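You operate a simulated robot arm through the tools that you are given. There is no shell and no other tool.

You are at the controls of a simulated robot arm. One attempt, no reset.

## Task
Lock the red glasses case away in the keyhole drawer.
Fine: the drawer key turns to unlock it; shut the drawer and turn the key back. Where these are worked on the way, their far stop is far enough and under half their travel is too little: drawer key, keyhole drawer.

It is judged by the outcome, as a careful person would: the job done as asked, and still so three seconds after it is handed in. It fails if anything else is knocked over, pushed out of place, dropped, spilled or broken.

## Robot
A 6-joint arm with a two-finger gripper, fixed in place. Base frame: the origin is on the floor under the middle of its stand, x ahead of it, y to its left, z up. Readings come in m, degrees, newtons and seconds.
It reaches about 1.637 m from its shoulder. Its first joint turns from -166.0 to 166.0 degrees. Payload 3.43 kg.
Tool frame: the origin (TCP) lies between the finger pads and is the grasp point; the fingertips stand 0.02 m ahead of it; z points along the fingers, y is the line along which they close. The gripper opens to 0.19 m; its body begins 0.248 m behind the TCP.
Orientation is that of the tool frame in the base frame, as a unit quaternion [w, x, y, z]. With the fingers straight down and closing along the base's y, the tool's x points along the base's -x, its y along +y and its z along -z.

## Interface
- The arm moves only by the tool move_arm. Its argument "steps" is a list of rows, each a list of 7 numbers: the turn, a rotation vector about the base's x, y, z in degrees, then the shift along the base's x, y, z in m, then the closure, from 0 (fully open) to 1 (shut). In form: [[wx, wy, wz, tx, ty, tz, grip], ...]. A call has 1 to 20 rows; each row shifts and turns the commanded pose from where the row before left it. Rows are played at 5 a second. More than 0.05 m and 8.6 degrees between two rows, or a gripper value outside its range, and nothing of the call is played. A pose out of reach is approached as far as the arm can. The call stops where the force on the tool passes 40 N (or 10 N more than at its start, if that is more) or the arm is blocked; 0.2 s more then pass. Each finger travels about 0.045 m/s and halts on what it meets, pressing with about 29 N; the grip force reading is that of the motor and also rises with nothing between the fingers. The clock runs only during rows and for 0.2 s after the last one: add rows that do not move to give the fingers time. The reply holds the time, the measured pose of the TCP, the force on the tool along the base axes, the opening and the grip force, in the units named above and with some noise, with the torque about the TCP (base axes, N m) and any sound that the robot's microphone picked up.
- Cameras (640 x 400 px; columns grow to the right, rows downward): "scene" is fixed at [0.2218, 0.6494, 1.3634]; the picture's right is [-0.60, -0.80, 0.00], its down [-0.50, 0.38, -0.78] and it looks along [0.62, -0.47, -0.63] (base axes); focal length 331 px, centre (320, 200). "wrist" rides on the gripper at [0.07, -0.008, -0.288] in the tool frame; the picture's right is [0.12, 0.99, 0.00], its down [-0.96, 0.12, -0.25] and it looks along [-0.25, 0.03, 0.97] (tool axes); focal length 261 px, centre (320, 200). There is no depth. A picture from a camera that has moved, and an enlarged one, comes with that camera's place and axes in the base frame and with its lens.
- capture(camera): a new picture of that camera. No time passes.
- slide_trunk(by): slides the trunk up (or, below 0, down) by that many m; the arm rides with it, the base frame stays. It gives what a move gives, with no picture.
- enlarge(camera, box): a new picture of the part [left, top, right, bottom] of that camera's present view, enlarged. No time passes.
- job_done(): hands the job in; it is judged then, once.

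Nothing tells you positions but the pictures and the camera data. Unless the task says otherwise, let go and move clear before handing in.

The tools are called after "Emit:" as a command line: name --pt "numbers of a row" for each row, then --argument value for the rest, lists and objects as JSON in quotes. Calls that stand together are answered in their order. move_arm: Moves the arm, as the interface text tells. Its arguments: {"type":"object","properties":{"steps":{"type":"array","items":{"type":"array","items":{"type":"number"}}}},"required":["steps"]} The other tools are called the same way: slide_trunk (by) moves the trunk up or down; capture (camera) takes a picture; enlarge (camera, box) takes an enlarged picture of a part of a camera's view; job_done () hands the job in.

At the start:

```text
clock: 0.0
tool_pos: [0.7499, 0.405, 1.0496]
orientation: [0.001, 0.001, 1.0, 0.0]
ft_force: [-0.1, -0.4, -0.4]
ft_torque: [0.02, 0.04, 0.03]
width: 0.19
finger_force: 0.1
trunk travel left (down, up): [-0.15, 0.09]
```

scene: 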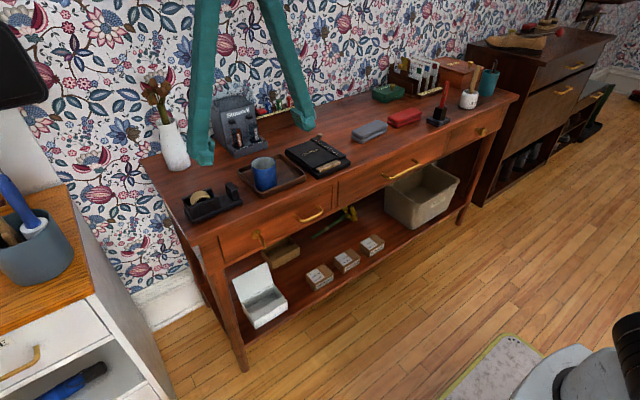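
wrist: 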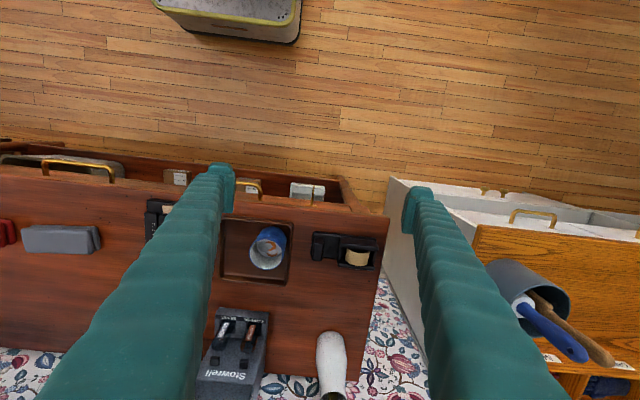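

I see a console table with three drawers, with a red case on top next to a gray one. I'll look more closely to find the drawer with the keyhole and its key.

Emit:
enlarge --camera "scene" --box '[360, 50, 530, 156]'

Emit:
enlarge --camera "scene" --box '[180, 150, 350, 256]'

Emit:
enlarge --camera "scene" --box '[330, 110, 500, 216]'

Emit:
enlarge --camera "scene" --box '[0, 150, 170, 400]'

```text
3.76 times, centred on (445, 103) of scene
camera zoom: at [0.2218, 0.6494, 1.3634], right [-0.6, -0.8, 0.0], down [-0.5, 0.38, -0.78], along [0.62, -0.47, -0.63], focal length 1247 px, centre (-151, 565)
```

zoom: 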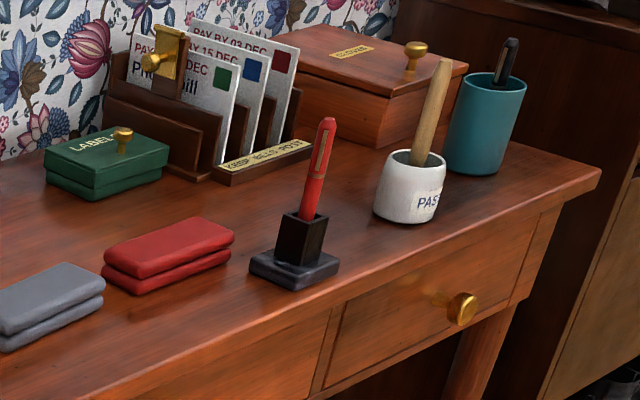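

```text
3.76 times, centred on (265, 203) of scene
camera zoom: at [0.2218, 0.6494, 1.3634], right [-0.6, -0.8, 0.0], down [-0.5, 0.38, -0.78], along [0.62, -0.47, -0.63], focal length 1247 px, centre (527, 189)
```

zoom: 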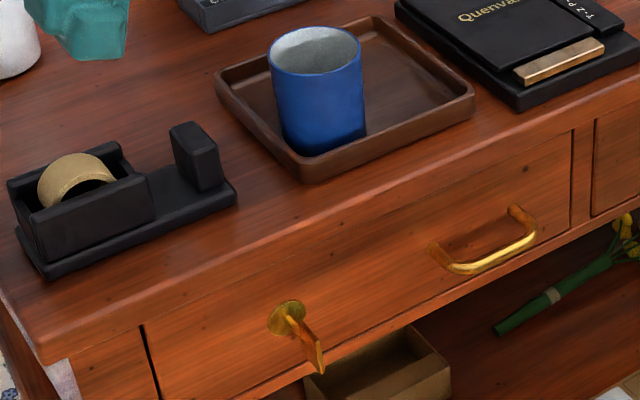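

```text
3.76 times, centred on (415, 163) of scene
camera zoom: at [0.2218, 0.6494, 1.3634], right [-0.6, -0.8, 0.0], down [-0.5, 0.38, -0.78], along [0.62, -0.47, -0.63], focal length 1247 px, centre (-38, 339)
```

zoom: 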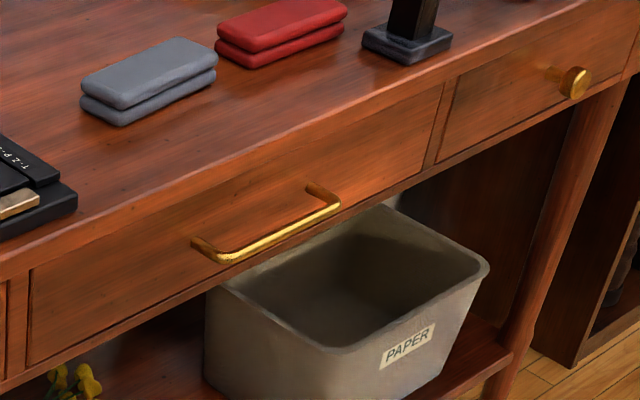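

```text
1.60 times, centred on (85, 275) of scene
camera zoom: at [0.2218, 0.6494, 1.3634], right [-0.6, -0.8, 0.0], down [-0.5, 0.38, -0.78], along [0.62, -0.47, -0.63], focal length 530 px, centre (696, 80)
```

zoom: 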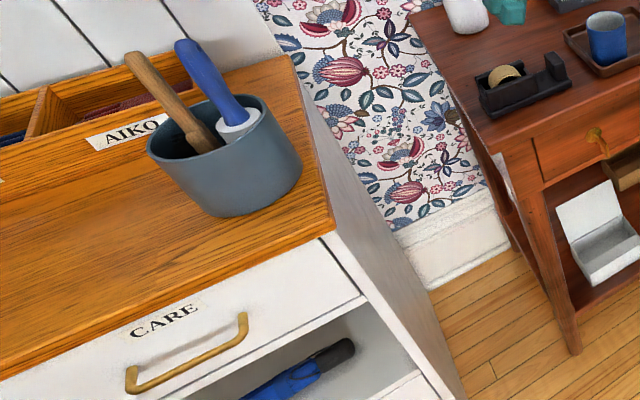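

The keyhole drawer is the table's left drawer: its key is at about (0.84, 0.40, 0.72) and its handle at about y 0.23. The red case lies on the table top at about (0.96, -0.31). I'll back off and turn the gripper level so I can look at the key.

Emit:
move_arm --pt "0 -8.18 0 -0.025 -0.005 -0.01 0" --pt "0 -8.18 0 -0.025 -0.005 -0.01 0" --pt "0 -8.18 0 -0.025 -0.005 -0.01 0" --pt "0 -8.18 0 -0.025 -0.005 -0.015 0" --pt "0 -8.18 0 -0.025 -0.005 -0.02 0" --pt "0 -8.18 0 -0.02 -0.005 -0.02 0" --pt "0 -8.18 0 -0.02 -0.005 -0.02 0" --pt "0 -8.18 0 -0.01 0 -0.02 0" --pt "0 -8.18 0 0 0 -0.02 0" --pt "0 -8.18 0 0 0 -0.02 0" --pt "0 -8.18 0 0 0 -0.02 0"

Emit:
capture --camera "wrist"

Emit:
capture --camera "scene"

```text
clock: 2.4
tool_pos: [0.5938, 0.4461, 0.8958]
orientation: [0.708, 0.005, 0.706, 0.002]
ft_force: [-1.1, -0.3, -4.9]
ft_torque: [-0.02, -1.18, -0.12]
width: 0.1901
finger_force: 0.0
out of reach, approached as far as the arm can: row 9, 10, 11
trunk travel left (down, up): [-0.15, 0.09]
```

```text
taken
camera wrist: at [0.3049, 0.4398, 0.826], right [0.01, 0.99, -0.11], down [-0.25, 0.11, 0.96], along [0.97, 0.02, 0.25], focal length 261 px, centre (320, 200)
```

wrist: 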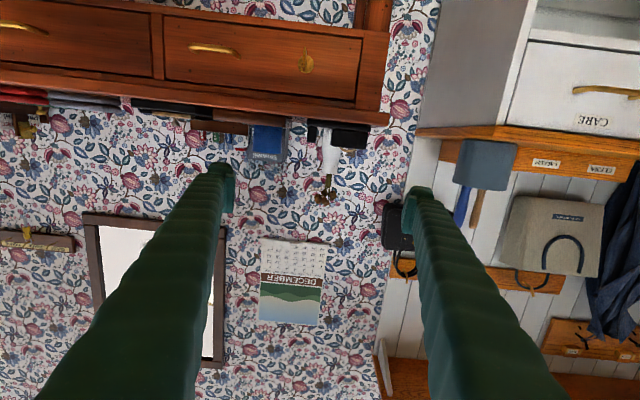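

```text
taken
```

scene: 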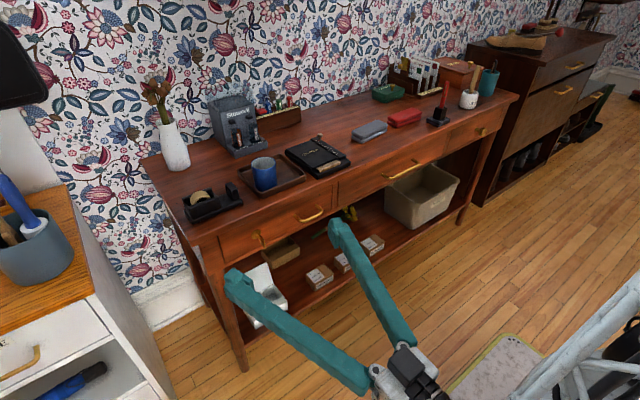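

The level pose near x 0.59 is about the folding limit, but the key and handle are both in view. I'll enlarge the drawer front.

Emit:
enlarge --camera "wrist" --box '[150, 0, 400, 156]'

Emit:
enlarge --camera "wrist" --box '[260, 30, 350, 86]'

Emit:
enlarge --camera "scene" --box '[230, 200, 340, 269]'

```text
2.56 times, centred on (275, 78) of wrist
camera zoom: at [0.3049, 0.4398, 0.826], right [0.01, 0.99, -0.11], down [-0.25, 0.11, 0.96], along [0.97, 0.02, 0.25], focal length 667 px, centre (435, 512)
```

zoom: 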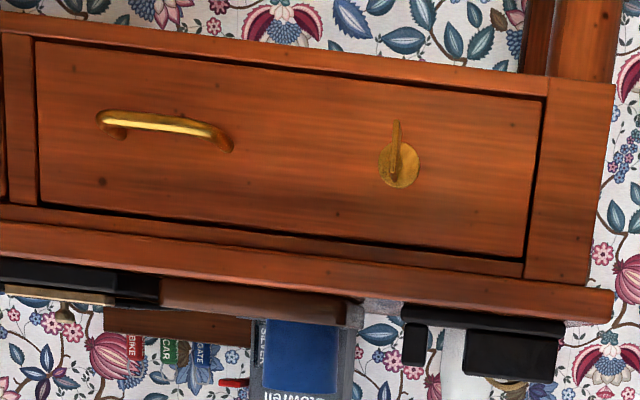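

```text
7.11 times, centred on (305, 58) of wrist
camera zoom: at [0.3049, 0.4398, 0.826], right [0.01, 0.99, -0.11], down [-0.25, 0.11, 0.96], along [0.97, 0.02, 0.25], focal length 1854 px, centre (427, 1210)
```

zoom: 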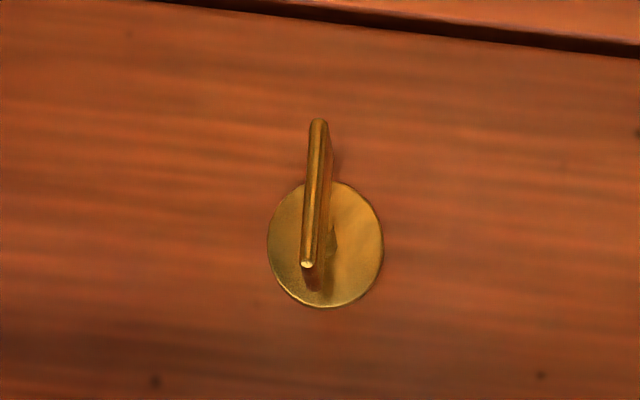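

```text
5.80 times, centred on (285, 234) of scene
camera zoom: at [0.2218, 0.6494, 1.3634], right [-0.6, -0.8, 0.0], down [-0.5, 0.38, -0.78], along [0.62, -0.47, -0.63], focal length 1920 px, centre (523, 0)
```

zoom: 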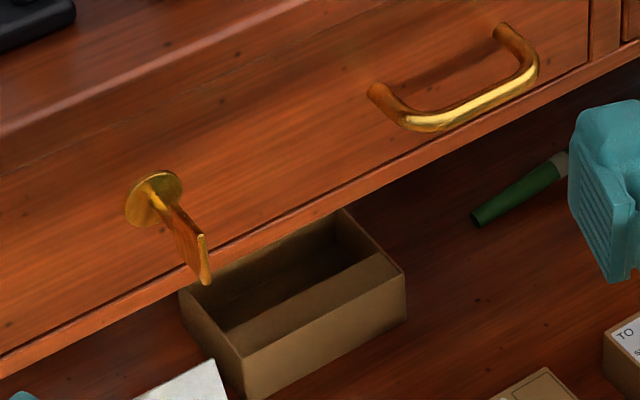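

The key bow is a thin upright plate on an axis at about y 0.392, z 0.703. It sticks out from x about 0.86 to 0.81. I'll move forward first, then down, staying level, and check the pose.

Emit:
move_arm --pt "0 0 0 0.04 0 0 0" --pt "0 0 0 0.04 0 0 0" --pt "0 0 0 0 0 0 0"

```text
clock: 3.2
tool_pos: [0.6742, 0.4468, 0.8919]
orientation: [0.707, -0.001, 0.707, 0.001]
ft_force: [0.0, 0.6, 0.0]
ft_torque: [-0.02, 0.0, 0.02]
width: 0.1903
finger_force: 0.1
trunk travel left (down, up): [-0.15, 0.09]
```

Commands now continue from the measured pose. Next I'll go down to key height in front of the drawer and partly close the fingers.

Emit:
move_arm --pt "0 0 0 0.005 -0.011 -0.038 0.1" --pt "0 0 0 0.005 -0.011 -0.038 0.2" --pt "0 0 0 0.005 -0.011 -0.038 0.3" --pt "0 0 0 0.005 -0.011 -0.038 0.4" --pt "0 0 0 0.005 -0.011 -0.037 0.5" --pt "0 0 0 0 0 0 0.6" --pt "0 0 0 0 0 0 0.6"

Emit:
capture --camera "wrist"

Emit:
capture --camera "scene"

```text
clock: 4.8
tool_pos: [0.7356, 0.4714, 0.829]
orientation: [0.702, -0.002, 0.713, -0.012]
ft_force: [-0.4, 0.6, 0.1]
ft_torque: [0.03, 0.04, -0.01]
width: 0.0761
finger_force: 0.0
out of reach, approached as far as the arm can: row 1, 2, 3, 4, 5
trunk travel left (down, up): [-0.15, 0.09]
```

```text
taken
camera wrist: at [0.4457, 0.4642, 0.7634], right [0.01, 0.99, -0.14], down [-0.23, 0.14, 0.96], along [0.97, 0.02, 0.23], focal length 261 px, centre (320, 200)
```

wrist: 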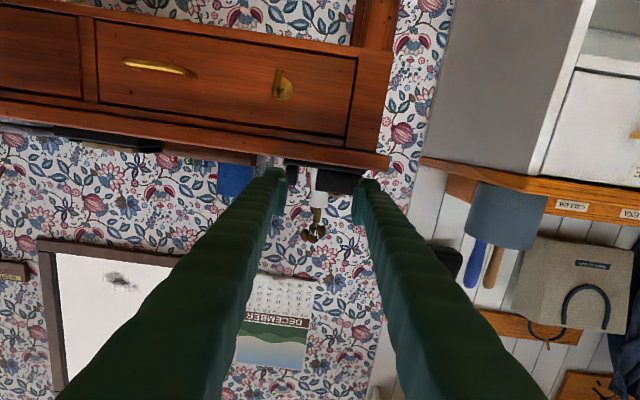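

```text
taken
```

scene: 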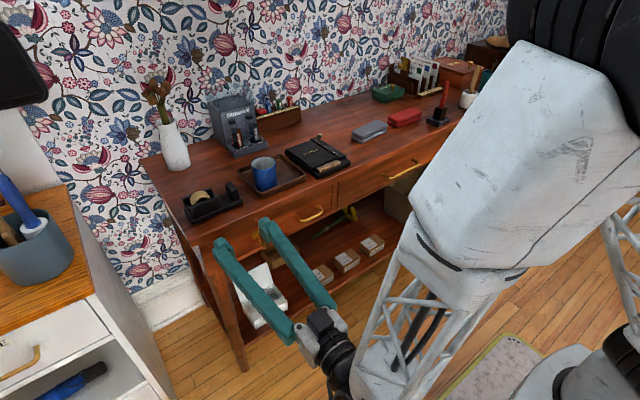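

The arm can't fold low enough at this shoulder height. I'll lower the trunk so the key height comes within its comfortable range; the tool is clear of the table at x 0.74.

Emit:
slide_trunk --by -0.15

Emit:
capture --camera "wrist"

```text
clock: 6.5
tool_pos: [0.7357, 0.4705, 0.6791]
orientation: [0.701, -0.004, 0.713, -0.012]
ft_force: [-0.2, 0.5, 0.0]
ft_torque: [-0.02, 0.0, -0.04]
width: 0.076
finger_force: 0.1
trunk travel left (down, up): [0.0, 0.24]
```

```text
taken
camera wrist: at [0.4456, 0.4642, 0.6136], right [0.01, 0.99, -0.14], down [-0.23, 0.14, 0.96], along [0.97, 0.02, 0.23], focal length 261 px, centre (320, 200)
```

wrist: 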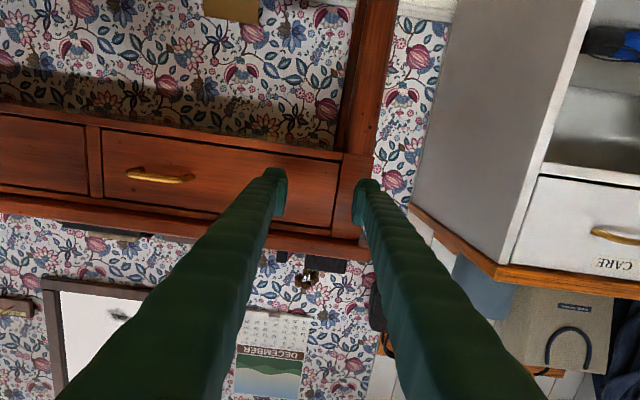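

Now at about key height. I'll correct the small tilt and centre on the key's y and z, still 5 cm short of it.

Emit:
move_arm --pt "1.29 -0.97 0.65 0.0 -0.026 0.012 0.6" --pt "0 0 0 0.0 -0.026 0.012 0.6" --pt "0 0 0 0 -0.0265 0 0.6" --pt "0 0 0 0 0 0 0.6"

Emit:
capture --camera "wrist"

Emit:
capture --camera "scene"

```text
clock: 7.5
tool_pos: [0.7416, 0.4084, 0.7307]
orientation: [0.706, -0.001, 0.709, -0.003]
ft_force: [0.3, -0.3, -0.3]
ft_torque: [0.0, -0.02, 0.02]
width: 0.0763
finger_force: 0.0
out of reach, approached as far as the arm can: row 1, 2, 3
trunk travel left (down, up): [0.0, 0.24]
```

```text
taken
camera wrist: at [0.4529, 0.3997, 0.6629], right [0.0, 0.99, -0.12], down [-0.24, 0.12, 0.96], along [0.97, 0.03, 0.24], focal length 261 px, centre (320, 200)
```

wrist: 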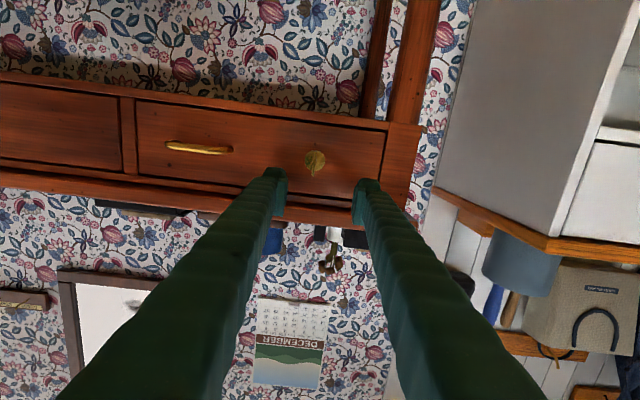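

```text
taken
```

scene: 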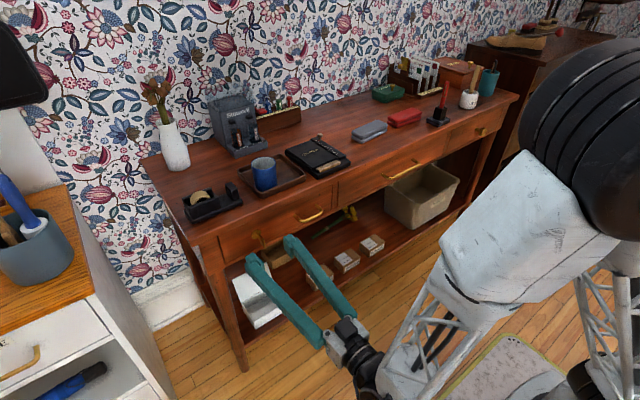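

Still at the fold boundary, though going forward frees it. I'll re-measure the key from this closer view first.

Emit:
enlarge --camera "wrist" --box '[265, 130, 365, 192]'

Emit:
enlarge --camera "wrist" --box '[110, 90, 430, 290]'

```text
6.40 times, centred on (315, 161) of wrist
camera zoom: at [0.4529, 0.3997, 0.6629], right [0.0, 0.99, -0.12], down [-0.24, 0.12, 0.96], along [0.97, 0.03, 0.24], focal length 1668 px, centre (352, 450)
```

zoom: 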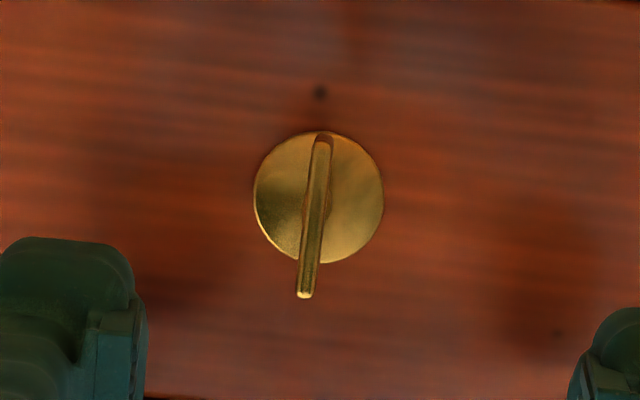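

```text
2.00 times, centred on (270, 190) of wrist
camera zoom: at [0.4529, 0.3997, 0.6629], right [0.0, 0.99, -0.12], down [-0.24, 0.12, 0.96], along [0.97, 0.03, 0.24], focal length 521 px, centre (420, 220)
```

zoom: 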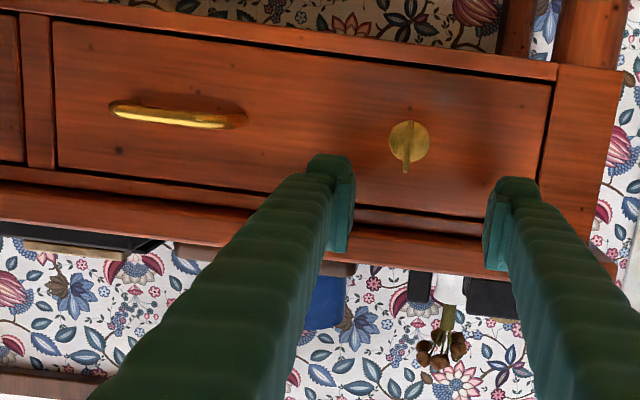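

The key axis comes out at about y 0.3965, z 0.702, and its near edge at x about 0.81. I'll line up just in front of it.

Emit:
move_arm --pt "0 0 0 0.04 -0.004 -0.005 0.6" --pt "0 0 0 0.003 -0.004 -0.012 0.6" --pt "0 0 0 0.0 -0.004 -0.012 0.6" --pt "0 0 0 0 0 0 0.6"

Emit:
enlarge --camera "wrist" --box '[200, 100, 440, 250]'

Emit:
enlarge --camera "scene" --box '[200, 190, 360, 290]'

```text
clock: 8.6
tool_pos: [0.7908, 0.4063, 0.7172]
orientation: [0.706, -0.001, 0.709, -0.003]
ft_force: [0.0, 0.5, -0.7]
ft_torque: [0.0, 0.0, 0.01]
width: 0.076
finger_force: 0.0
out of reach, approached as far as the arm can: row 2, 3
trunk travel left (down, up): [0.0, 0.24]
```

```text
2.67 times, centred on (320, 175) of wrist
camera zoom: at [0.5021, 0.398, 0.6492], right [0.0, 0.99, -0.13], down [-0.24, 0.12, 0.96], along [0.97, 0.03, 0.24], focal length 695 px, centre (320, 267)
```

zoom: 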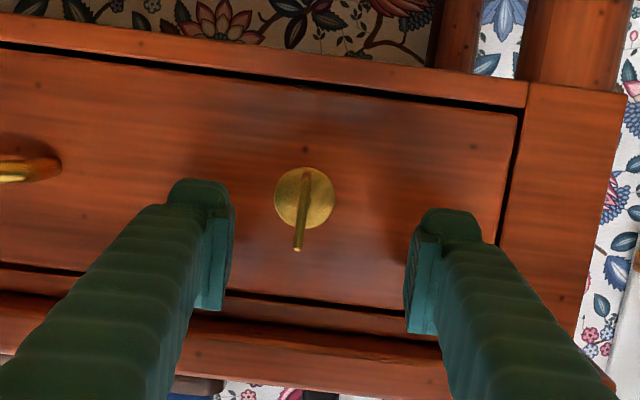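

```text
4.00 times, centred on (280, 240) of scene
camera zoom: at [0.2218, 0.6494, 1.3634], right [-0.6, -0.8, 0.0], down [-0.5, 0.38, -0.78], along [0.62, -0.47, -0.63], focal length 1325 px, centre (480, 40)
```

zoom: 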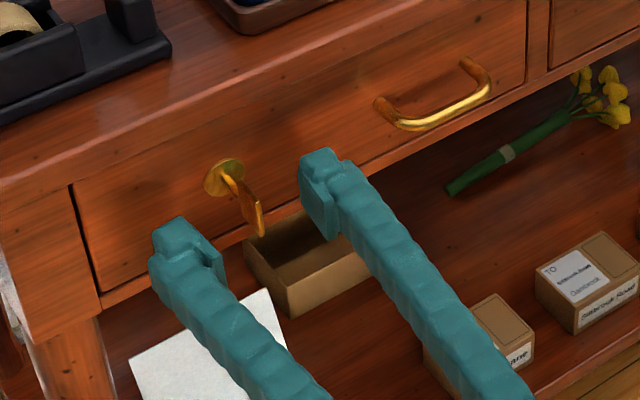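

Going lower while level is out of reach. The plate can be gripped from any direction in the vertical plane, so I'll tilt the gripper 45° nose-down, which raises the wrist, and back off up that line.

Emit:
move_arm --pt "0 7.5 0 -0.01 0 0.007 0.6" --pt "0 7.5 0 -0.004 -0.002 0.007 0.6" --pt "0 7.5 0 -0.004 -0.002 0.007 0.6" --pt "0 7.5 0 -0.003 -0.002 0.007 0.6" --pt "0 7.5 0 -0.003 -0.002 0.006 0.6" --pt "0 7.5 0 -0.002 -0.002 0.006 0.6" --pt "0 0 0 0 0 0 0.6"

Emit:
capture --camera "wrist"

Emit:
capture --camera "scene"

```text
clock: 10.2
tool_pos: [0.7661, 0.3987, 0.7574]
orientation: [0.382, 0.002, 0.924, 0.0]
ft_force: [0.4, 0.2, -0.8]
ft_torque: [-0.02, 0.01, -0.01]
width: 0.0759
finger_force: 0.0
trunk travel left (down, up): [0.0, 0.24]
```

```text
taken
camera wrist: at [0.5107, 0.3883, 0.9119], right [-0.08, 0.99, -0.08], down [0.51, 0.11, 0.86], along [0.86, 0.03, -0.51], focal length 261 px, centre (320, 200)
```

wrist: 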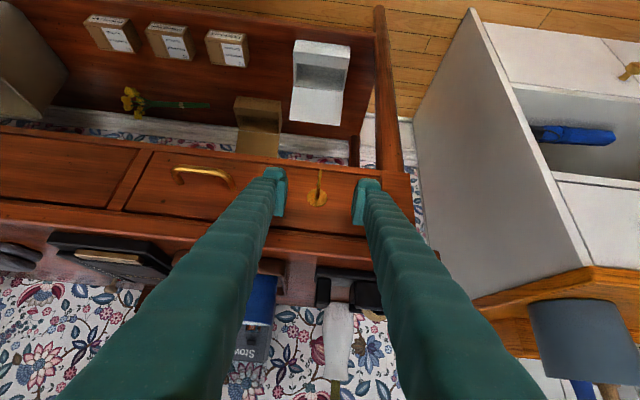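

```text
taken
```

scene: 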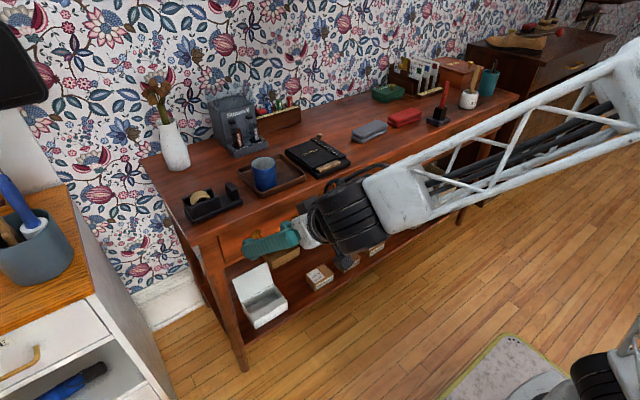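

The tilted pose was reached fully. I'll check alignment with the key.

Emit:
enlarge --camera "wrist" --box '[240, 150, 400, 250]'

Emit:
enlarge --camera "scene" --box '[200, 190, 360, 290]'

```text
4.00 times, centred on (320, 200) of wrist
camera zoom: at [0.5107, 0.3883, 0.9119], right [-0.08, 0.99, -0.08], down [0.51, 0.11, 0.86], along [0.86, 0.03, -0.51], focal length 1043 px, centre (320, 200)
```

zoom: 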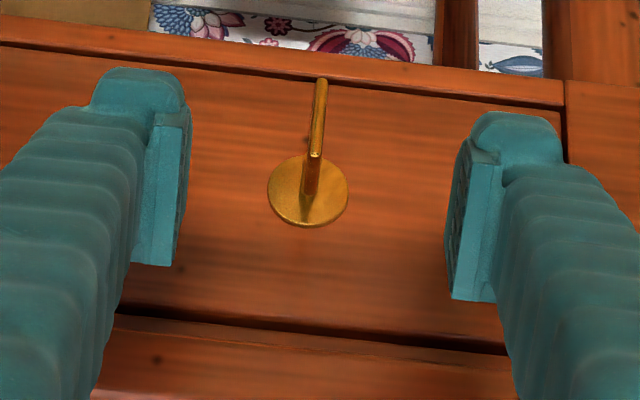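

```text
4.00 times, centred on (280, 240) of scene
camera zoom: at [0.2218, 0.6494, 1.3634], right [-0.6, -0.8, 0.0], down [-0.5, 0.38, -0.78], along [0.62, -0.47, -0.63], focal length 1325 px, centre (480, 40)
```

zoom: 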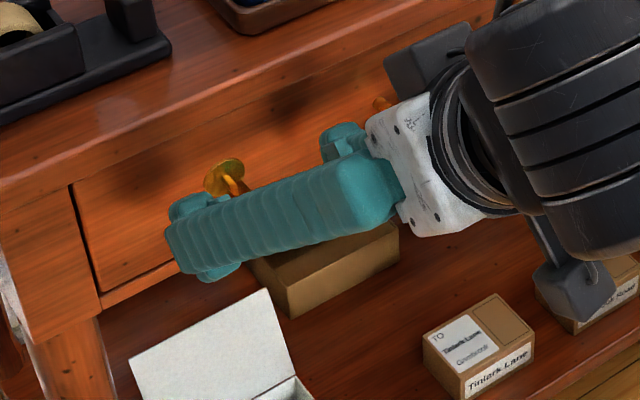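

The key axis is confirmed at y 0.3955, z 0.7015, with the near edge at x 0.809. I'll advance along the tool axis so the pads straddle the plate.

Emit:
move_arm --pt "0 0 0 0.02 -0.0015 -0.02 0.6" --pt "0 0 0 0.02 -0.0015 -0.02 0.6" --pt "0 0 0 0.016 0 -0.016 0.6" --pt "0 0 0 0 0 0 0.6"

Emit:
enlarge --camera "wrist" --box '[240, 150, 400, 250]'

Emit:
enlarge --camera "scene" --box '[200, 190, 360, 290]'

```text
clock: 11.2
tool_pos: [0.8232, 0.3938, 0.7025]
orientation: [0.383, 0.0, 0.924, 0.001]
ft_force: [0.4, -0.8, 0.5]
ft_torque: [0.04, 0.01, 0.01]
width: 0.076
finger_force: 0.1
trunk travel left (down, up): [0.0, 0.24]
```

```text
4.00 times, centred on (320, 200) of wrist
camera zoom: at [0.5681, 0.3849, 0.8557], right [-0.08, 0.99, -0.08], down [0.5, 0.11, 0.86], along [0.86, 0.03, -0.51], focal length 1043 px, centre (320, 200)
```

zoom: 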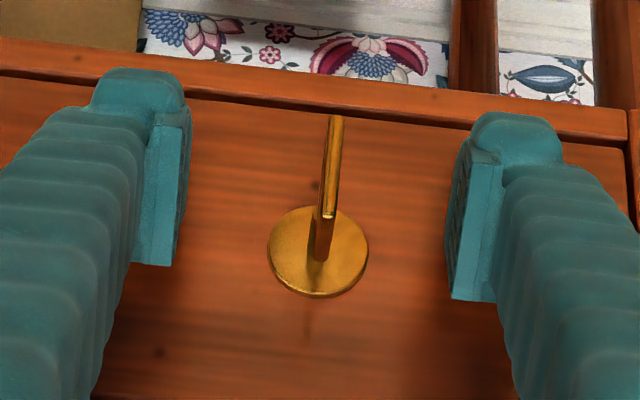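

```text
4.00 times, centred on (280, 240) of scene
camera zoom: at [0.2218, 0.6494, 1.3634], right [-0.6, -0.8, 0.0], down [-0.5, 0.38, -0.78], along [0.62, -0.47, -0.63], focal length 1325 px, centre (480, 40)
```

zoom: 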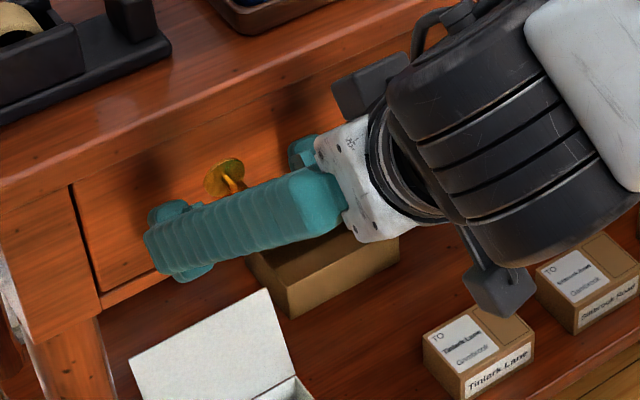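

The pads straddle the plate, about 2.5 mm off centre. I'll shift and close on it.

Emit:
move_arm --pt "0 0 0 0 0.0025 0 0.6" --pt "0 0 0 0 0 0 0.75" --pt "0 0 0 0 0 0 0.85" --pt "0 0 0 0 0 0 0.92" --pt "0 0 0 0 0 0 1.0" --pt "0 0 0 0 0 0 1.0" --pt "0 0 0 0 0 0 1.0"

Emit:
enlarge --camera "wrist" --box '[240, 150, 400, 250]'

```text
clock: 12.8
tool_pos: [0.8227, 0.3956, 0.702]
orientation: [0.384, 0.0, 0.923, 0.001]
ft_force: [0.8, -1.1, -0.6]
ft_torque: [0.01, -0.01, -0.02]
width: 0.0061
finger_force: 39.4
trunk travel left (down, up): [0.0, 0.24]
```

```text
4.00 times, centred on (320, 200) of wrist
camera zoom: at [0.5676, 0.3873, 0.8559], right [-0.08, 0.99, -0.08], down [0.5, 0.11, 0.86], along [0.86, 0.03, -0.51], focal length 1043 px, centre (320, 200)
```

zoom: 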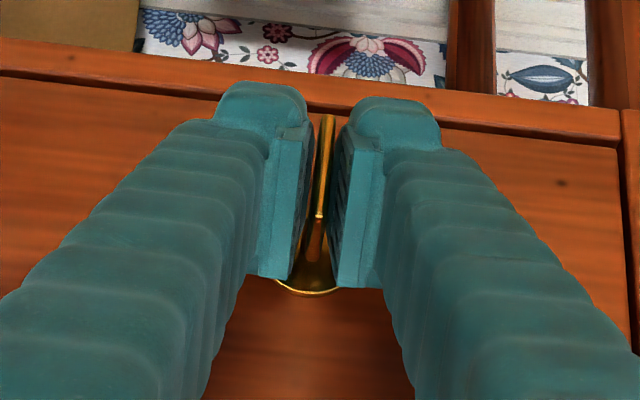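

The key is gripped (width 6 mm). I'll test the turning direction gently with a small turn about the x axis and read the torque.

Emit:
move_arm --pt "-4 0 0 0 0 0 1.0" --pt "-4 0 0 0 0 0 1.0"

```text
clock: 13.3
tool_pos: [0.8214, 0.3964, 0.7021]
orientation: [0.382, -0.026, 0.921, -0.065]
ft_force: [-6.9, -2.1, -1.6]
ft_torque: [-0.03, 0.2, -0.08]
width: 0.0059
finger_force: 39.8
trunk travel left (down, up): [0.0, 0.24]
```

Emit:
enlarge --camera "wrist" --box '[240, 150, 400, 250]'

Emit:
move_arm --pt "-4 0 0 0 0 0 1.0" --pt "-4 0 0 0 0 0 1.0" --pt "-4 0 0 0 0 0 1.0"

Emit:
enlarge --camera "wrist" --box '[240, 150, 400, 250]'

```text
4.00 times, centred on (320, 200) of wrist
camera zoom: at [0.5676, 0.4089, 0.8556], right [-0.08, 0.97, -0.22], down [0.5, 0.23, 0.83], along [0.86, -0.04, -0.51], focal length 1043 px, centre (320, 200)
```

zoom: 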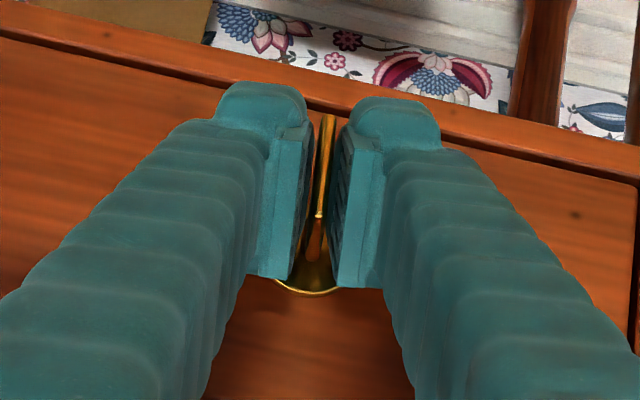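

```text
clock: 14.2
tool_pos: [0.8225, 0.396, 0.702]
orientation: [0.377, -0.066, 0.91, -0.161]
ft_force: [-8.7, -6.5, -1.6]
ft_torque: [-0.04, 0.18, -0.14]
width: 0.0057
finger_force: 39.7
trunk travel left (down, up): [0.0, 0.24]
```

```text
4.00 times, centred on (320, 200) of wrist
camera zoom: at [0.5676, 0.4405, 0.8495], right [-0.08, 0.9, -0.42], down [0.5, 0.4, 0.76], along [0.86, -0.15, -0.49], focal length 1043 px, centre (320, 200)
```

zoom: 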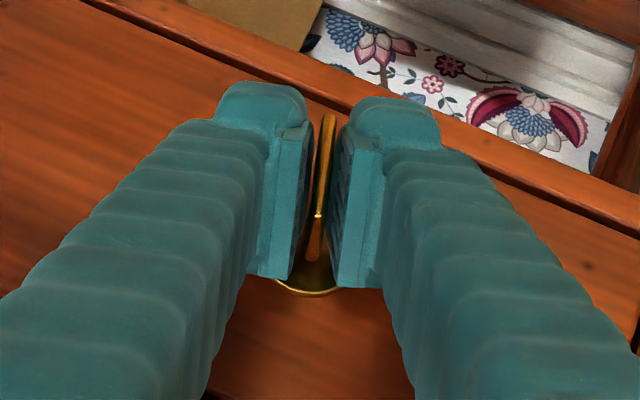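

The key is turning with the gripper at almost no torque, so this is the unlocking direction. I'll continue.

Emit:
move_arm --pt "-6 0 0 0 0 0 1.0" --pt "-6 0 0 0 0 0 1.0" --pt "-6 0 0 0 0 0 1.0" --pt "-6 0 0 0 0 0 1.0"

Emit:
enlarge --camera "wrist" --box '[240, 150, 400, 250]'

Emit:
capture --camera "scene"

```text
clock: 15.2
tool_pos: [0.8225, 0.3964, 0.7027]
orientation: [0.355, -0.143, 0.856, -0.346]
ft_force: [-2.3, -3.5, -1.3]
ft_torque: [0.01, 0.17, -0.21]
width: 0.0058
finger_force: 40.0
trunk travel left (down, up): [0.0, 0.24]
```

```text
4.00 times, centred on (320, 200) of wrist
camera zoom: at [0.5674, 0.4964, 0.8185], right [-0.08, 0.66, -0.75], down [0.5, 0.68, 0.54], along [0.86, -0.33, -0.39], focal length 1043 px, centre (320, 200)
```

zoom: 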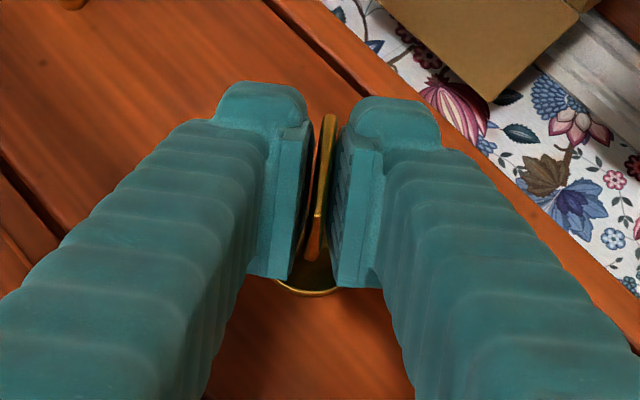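

```text
taken
```

scene: 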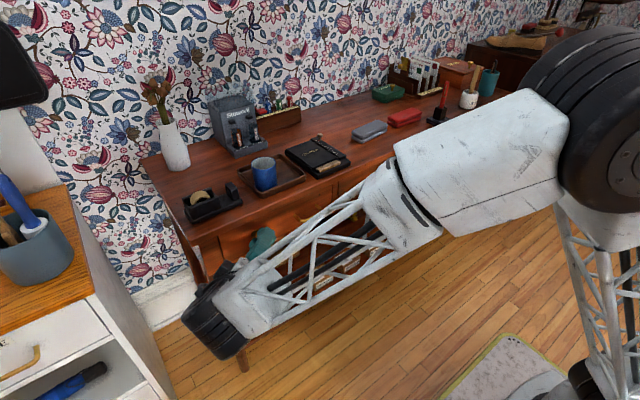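

44° done with the grip holding and little load. I'll continue the turn.

Emit:
move_arm --pt "-6 0 0 0 0 0 1.0" --pt "-6 0 0 0 0 0 1.0" --pt "-6 0 0 0 0 0 1.0" --pt "-6 0 0 0 0 0 1.0"

Emit:
enlarge --camera "wrist" --box '[240, 150, 400, 250]'

Emit:
capture --camera "scene"

```text
clock: 16.1
tool_pos: [0.8223, 0.3955, 0.7023]
orientation: [0.317, -0.213, 0.766, -0.517]
ft_force: [-1.3, -3.4, 4.9]
ft_torque: [0.01, -0.03, -0.11]
width: 0.006
finger_force: 39.6
trunk travel left (down, up): [0.0, 0.24]
```

```text
4.00 times, centred on (320, 200) of wrist
camera zoom: at [0.5673, 0.5349, 0.7673], right [-0.08, 0.29, -0.95], down [0.5, 0.84, 0.21], along [0.86, -0.46, -0.22], focal length 1043 px, centre (320, 200)
```

zoom: 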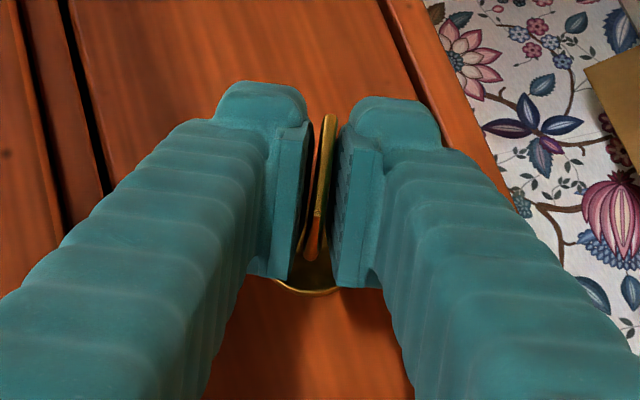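

```text
taken
```

scene: 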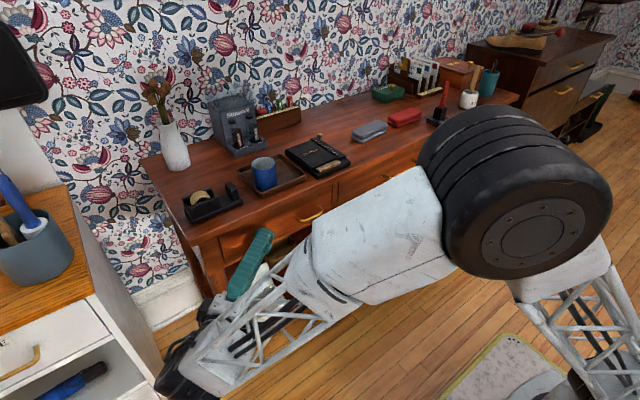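

At about 68° with no resistance yet. I'll continue towards 90° in smaller steps.

Emit:
move_arm --pt "-5 0 0 0 0 0 1.0" --pt "-5 0 0 0 0 0 1.0" --pt "-5 0 0 0 0 0 1.0" --pt "-5 0 0 0 0 0 1.0"

Emit:
enlarge --camera "wrist" --box '[240, 150, 400, 250]'

Emit:
capture --camera "scene"

```text
clock: 17.1
tool_pos: [0.8215, 0.3954, 0.7034]
orientation: [0.276, -0.266, 0.665, -0.642]
ft_force: [-1.9, -4.3, 3.7]
ft_torque: [0.02, -0.06, -0.15]
width: 0.0061
finger_force: 39.7
trunk travel left (down, up): [0.0, 0.24]
```

```text
4.00 times, centred on (320, 200) of wrist
camera zoom: at [0.5674, 0.549, 0.7159], right [-0.08, -0.05, -1.0], down [0.5, 0.86, -0.08], along [0.86, -0.51, -0.05], focal length 1043 px, centre (320, 200)
```

zoom: 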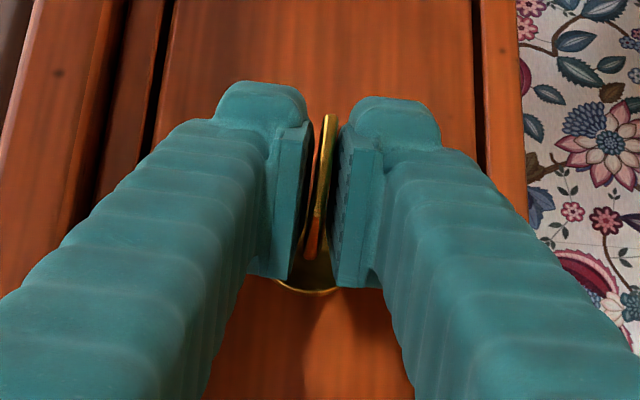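

```text
taken
```

scene: 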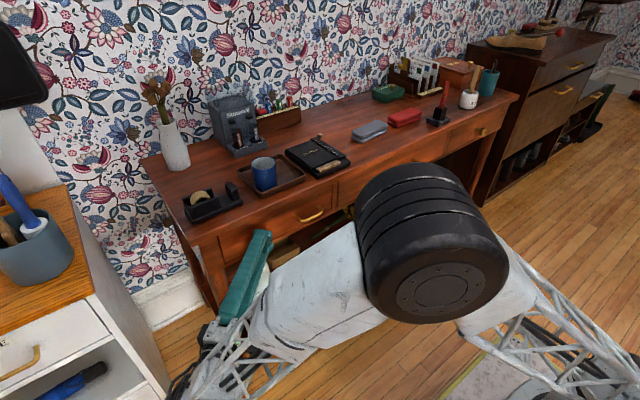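

Emit:
move_arm --pt "-3 0 0 0 0 0 1.0" --pt "-3 0 0 0 0 0 1.0"

Emit:
enlarge --camera "wrist" --box '[240, 150, 400, 250]'

```text
clock: 17.8
tool_pos: [0.8228, 0.3956, 0.7015]
orientation: [-0.261, 0.279, -0.63, 0.676]
ft_force: [-2.1, -4.5, -1.6]
ft_torque: [0.2, -0.22, -0.37]
width: 0.0062
finger_force: 39.2
trunk travel left (down, up): [0.0, 0.24]
```

```text
4.00 times, centred on (320, 200) of wrist
camera zoom: at [0.5673, 0.5496, 0.6997], right [-0.08, -0.15, -0.98], down [0.5, 0.85, -0.17], along [0.86, -0.51, 0.01], focal length 1043 px, centre (320, 200)
```

zoom: 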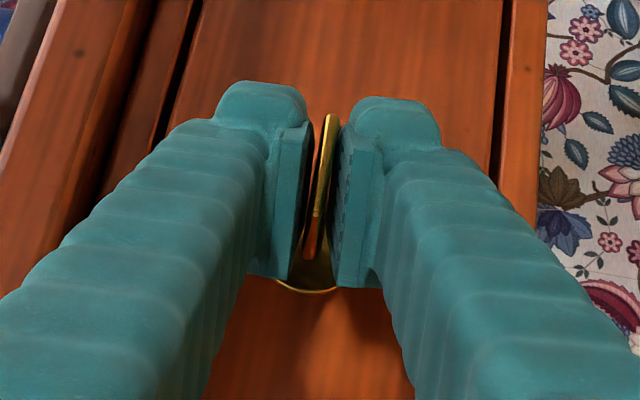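

Emit:
move_arm --pt "-3 0 0 0 0 0 1.0" --pt "0 0 0 0 0 0 1.0"

```text
clock: 18.4
tool_pos: [0.8218, 0.397, 0.7025]
orientation: [-0.254, 0.287, -0.612, 0.692]
ft_force: [1.4, -4.4, -5.2]
ft_torque: [0.56, -0.48, 0.03]
width: 0.006
finger_force: 39.6
trunk travel left (down, up): [0.0, 0.24]
```

The torque now rises (0.56 N m), so the key is at its far stop at about 90° and unlocked. I'll ease the torque, release, and back straight out along the tool axis.

Emit:
move_arm --pt "5 0 0 0 0 0 1.0" --pt "2 0 0 0 0 0 0.9" --pt "0 0 0 0 0 0 0.8" --pt "0 0 0 0 0 0 0.7" --pt "0 0 0 0 0 0 0.6" --pt "0 0 0 0 0 0 0.6"

Emit:
enlarge --camera "wrist" --box '[240, 150, 400, 250]'

```text
clock: 19.8
tool_pos: [0.8209, 0.3966, 0.7022]
orientation: [0.272, -0.27, 0.653, -0.653]
ft_force: [-1.5, 0.1, -0.3]
ft_torque: [-0.01, -0.03, -0.05]
width: 0.0759
finger_force: 0.2
trunk travel left (down, up): [0.0, 0.24]
```

```text
4.00 times, centred on (320, 200) of wrist
camera zoom: at [0.567, 0.5494, 0.7104], right [-0.08, -0.08, -0.99], down [0.5, 0.86, -0.11], along [0.86, -0.51, -0.03], focal length 1043 px, centre (320, 200)
```

zoom: 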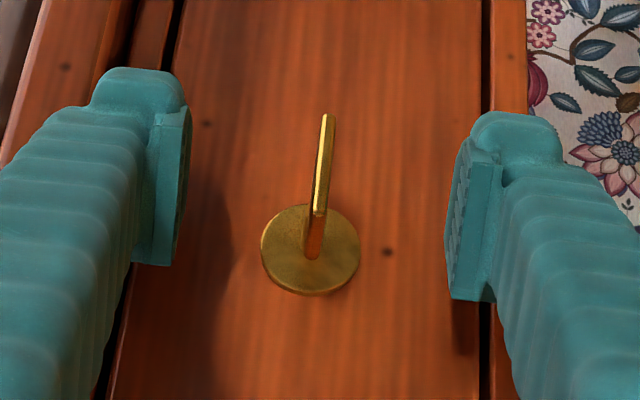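

The key now lies horizontal (unlocked) and is released. I'll back out along the tool axis and then look at the handle.

Emit:
move_arm --pt "0 0 0 -0.025 0.025 0 0.6" --pt "0 0 0 -0.025 0.025 0 0.6" --pt "0 0 0 -0.02 0.02 0 0.6" --pt "0 0 0 0 0 0 0.6"

Emit:
capture --camera "wrist"

Emit:
capture --camera "scene"

```text
clock: 20.8
tool_pos: [0.7534, 0.4653, 0.7019]
orientation: [-0.272, 0.271, -0.653, 0.653]
ft_force: [0.9, -0.2, 0.1]
ft_torque: [-0.01, 0.03, 0.03]
width: 0.076
finger_force: 0.1
trunk travel left (down, up): [0.0, 0.24]
```

```text
taken
camera wrist: at [0.499, 0.619, 0.7107], right [-0.08, -0.08, -0.99], down [0.5, 0.86, -0.11], along [0.86, -0.51, -0.03], focal length 261 px, centre (320, 200)
```

wrist: 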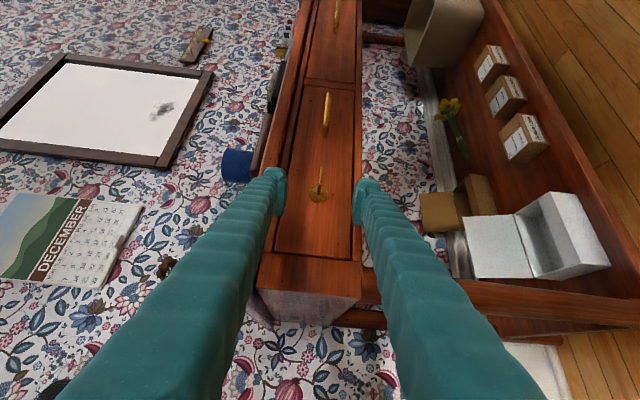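

```text
taken
```

scene: 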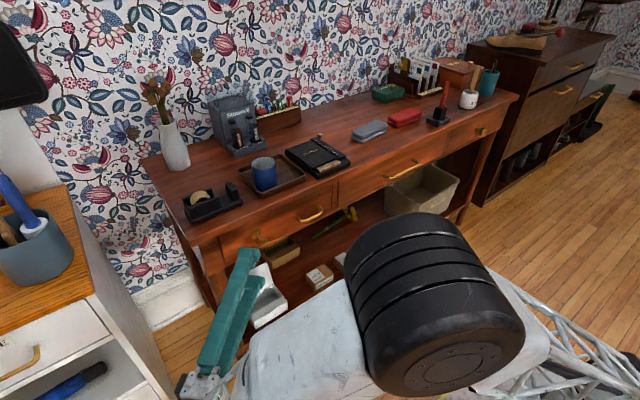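

Emit:
enlarge --camera "wrist" --box '[280, 80, 376, 140]'

Emit:
enlarge --camera "scene" --box '[230, 190, 340, 259]'

```text
6.67 times, centred on (328, 110) of wrist
camera zoom: at [0.499, 0.619, 0.7107], right [-0.08, -0.08, -0.99], down [0.5, 0.86, -0.11], along [0.86, -0.51, -0.03], focal length 1738 px, centre (267, 800)
```

zoom: 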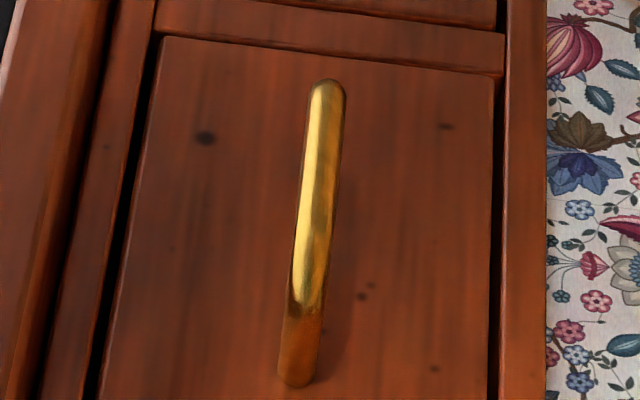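

```text
5.80 times, centred on (285, 224) of scene
camera zoom: at [0.2218, 0.6494, 1.3634], right [-0.6, -0.8, 0.0], down [-0.5, 0.38, -0.78], along [0.62, -0.47, -0.63], focal length 1920 px, centre (523, 58)
```

zoom: 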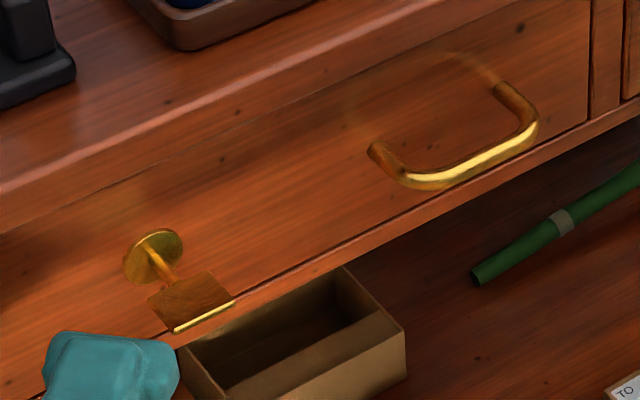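

The handle bar runs along y from about 0.20 to 0.285, at x about 0.817 and z about 0.703. With the fingers above and below it, I'll yaw a bit more and come in diagonally, clear of the key.

Emit:
move_arm --pt "0 0 -7.5 -0.018 -0.035 0.001 0.74" --pt "0 0 -7.5 0 -0.045 0 0.74" --pt "0 0 0 0.016 -0.045 0 0.74" --pt "0 0 0 0.0156 -0.0133 0 0.74" --pt "0 0 0 0 0 0 0.74"

Emit:
enlarge --camera "wrist" --box '[220, 100, 420, 225]'

Emit:
enlarge --camera "scene" --box '[200, 170, 360, 270]'

```text
clock: 21.9
tool_pos: [0.7666, 0.3261, 0.7041]
orientation: [0.184, -0.183, 0.684, -0.682]
ft_force: [0.8, 0.1, -0.6]
ft_torque: [-0.02, 0.0, 0.02]
width: 0.0495
finger_force: 0.1
trunk travel left (down, up): [0.0, 0.24]
```

```text
3.20 times, centred on (320, 162) of wrist
camera zoom: at [0.5592, 0.54, 0.7117], right [-0.1, -0.06, -0.99], down [0.71, 0.7, -0.11], along [0.7, -0.72, -0.03], focal length 834 px, centre (320, 320)
```

zoom: 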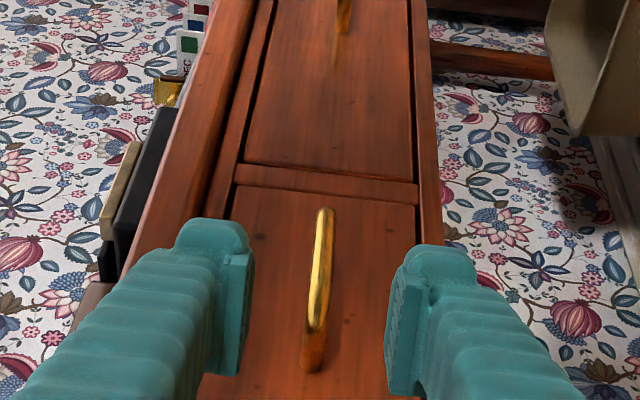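

```text
4.00 times, centred on (280, 220) of scene
camera zoom: at [0.2218, 0.6494, 1.3634], right [-0.6, -0.8, 0.0], down [-0.5, 0.38, -0.78], along [0.62, -0.47, -0.63], focal length 1325 px, centre (480, 120)
```

zoom: 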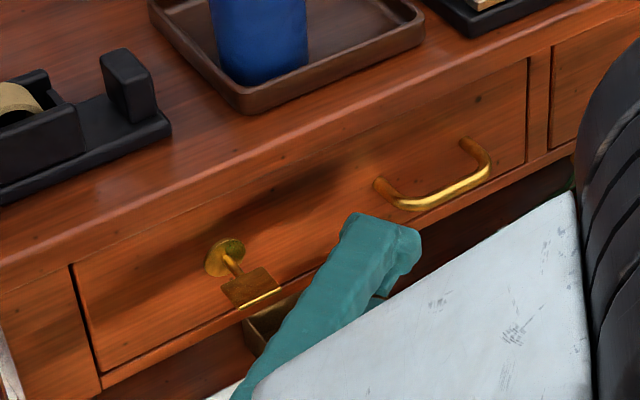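

Well aligned. I'll advance so the bar sits between the pads.

Emit:
move_arm --pt "0 0 0 0.0161 -0.028 0 0.74" --pt "0 0 0 0.0161 -0.028 0 0.74" --pt "0 0 0 0.0161 -0.028 -0.0005 0.74" --pt "0 0 0 0 0 0 0.74"

Emit:
enlarge --camera "wrist" --box '[220, 100, 420, 225]'

Emit:
enlarge --camera "scene" --box '[200, 170, 360, 270]'

```text
clock: 22.9
tool_pos: [0.8135, 0.2432, 0.7005]
orientation: [-0.185, 0.183, -0.683, 0.683]
ft_force: [0.8, 0.2, 0.6]
ft_torque: [-0.04, -0.01, -0.03]
width: 0.0492
finger_force: 0.0
trunk travel left (down, up): [0.0, 0.24]
```

```text
3.20 times, centred on (320, 162) of wrist
camera zoom: at [0.6069, 0.4574, 0.71], right [-0.1, -0.06, -0.99], down [0.71, 0.7, -0.11], along [0.7, -0.71, -0.03], focal length 834 px, centre (320, 320)
```

zoom: 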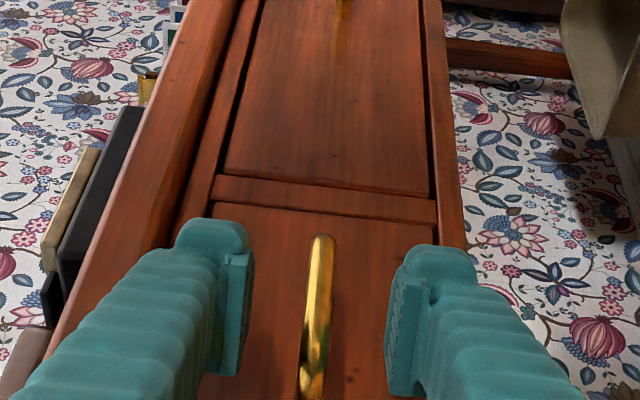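

```text
4.00 times, centred on (280, 220) of scene
camera zoom: at [0.2218, 0.6494, 1.3634], right [-0.6, -0.8, 0.0], down [-0.5, 0.38, -0.78], along [0.62, -0.47, -0.63], focal length 1325 px, centre (480, 120)
```

zoom: 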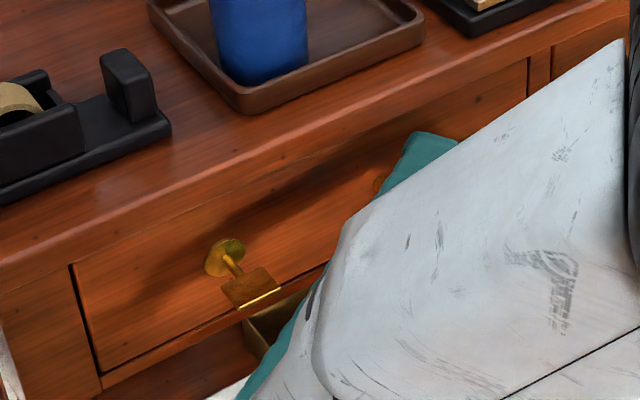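

The bar passes right through the grasp point. Closing on it.

Emit:
move_arm --pt "0 0 0 0 0 0.001 0.85" --pt "0 0 0 0 0 0 0.95" --pt "0 0 0 0 0 0 1.0" --pt "0 0 0 0 0 0 1.0" --pt "0 0 0 0 0 0 1.0"

Emit:
enlarge --camera "wrist" --box '[220, 100, 420, 225]'

```text
clock: 24.1
tool_pos: [0.8137, 0.2444, 0.701]
orientation: [0.183, -0.184, 0.683, -0.683]
ft_force: [-0.4, -1.4, -12.1]
ft_torque: [0.03, 0.07, -0.02]
width: 0.01
finger_force: 42.8
trunk travel left (down, up): [0.0, 0.24]
```

```text
3.20 times, centred on (320, 162) of wrist
camera zoom: at [0.6073, 0.4573, 0.7108], right [-0.1, -0.06, -0.99], down [0.71, 0.7, -0.11], along [0.7, -0.72, -0.03], focal length 834 px, centre (320, 320)
```

zoom: 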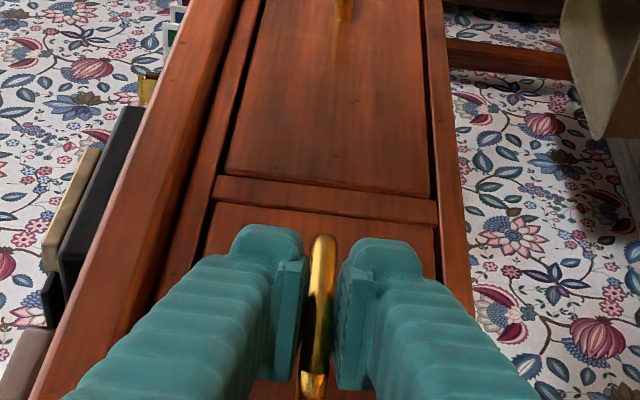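

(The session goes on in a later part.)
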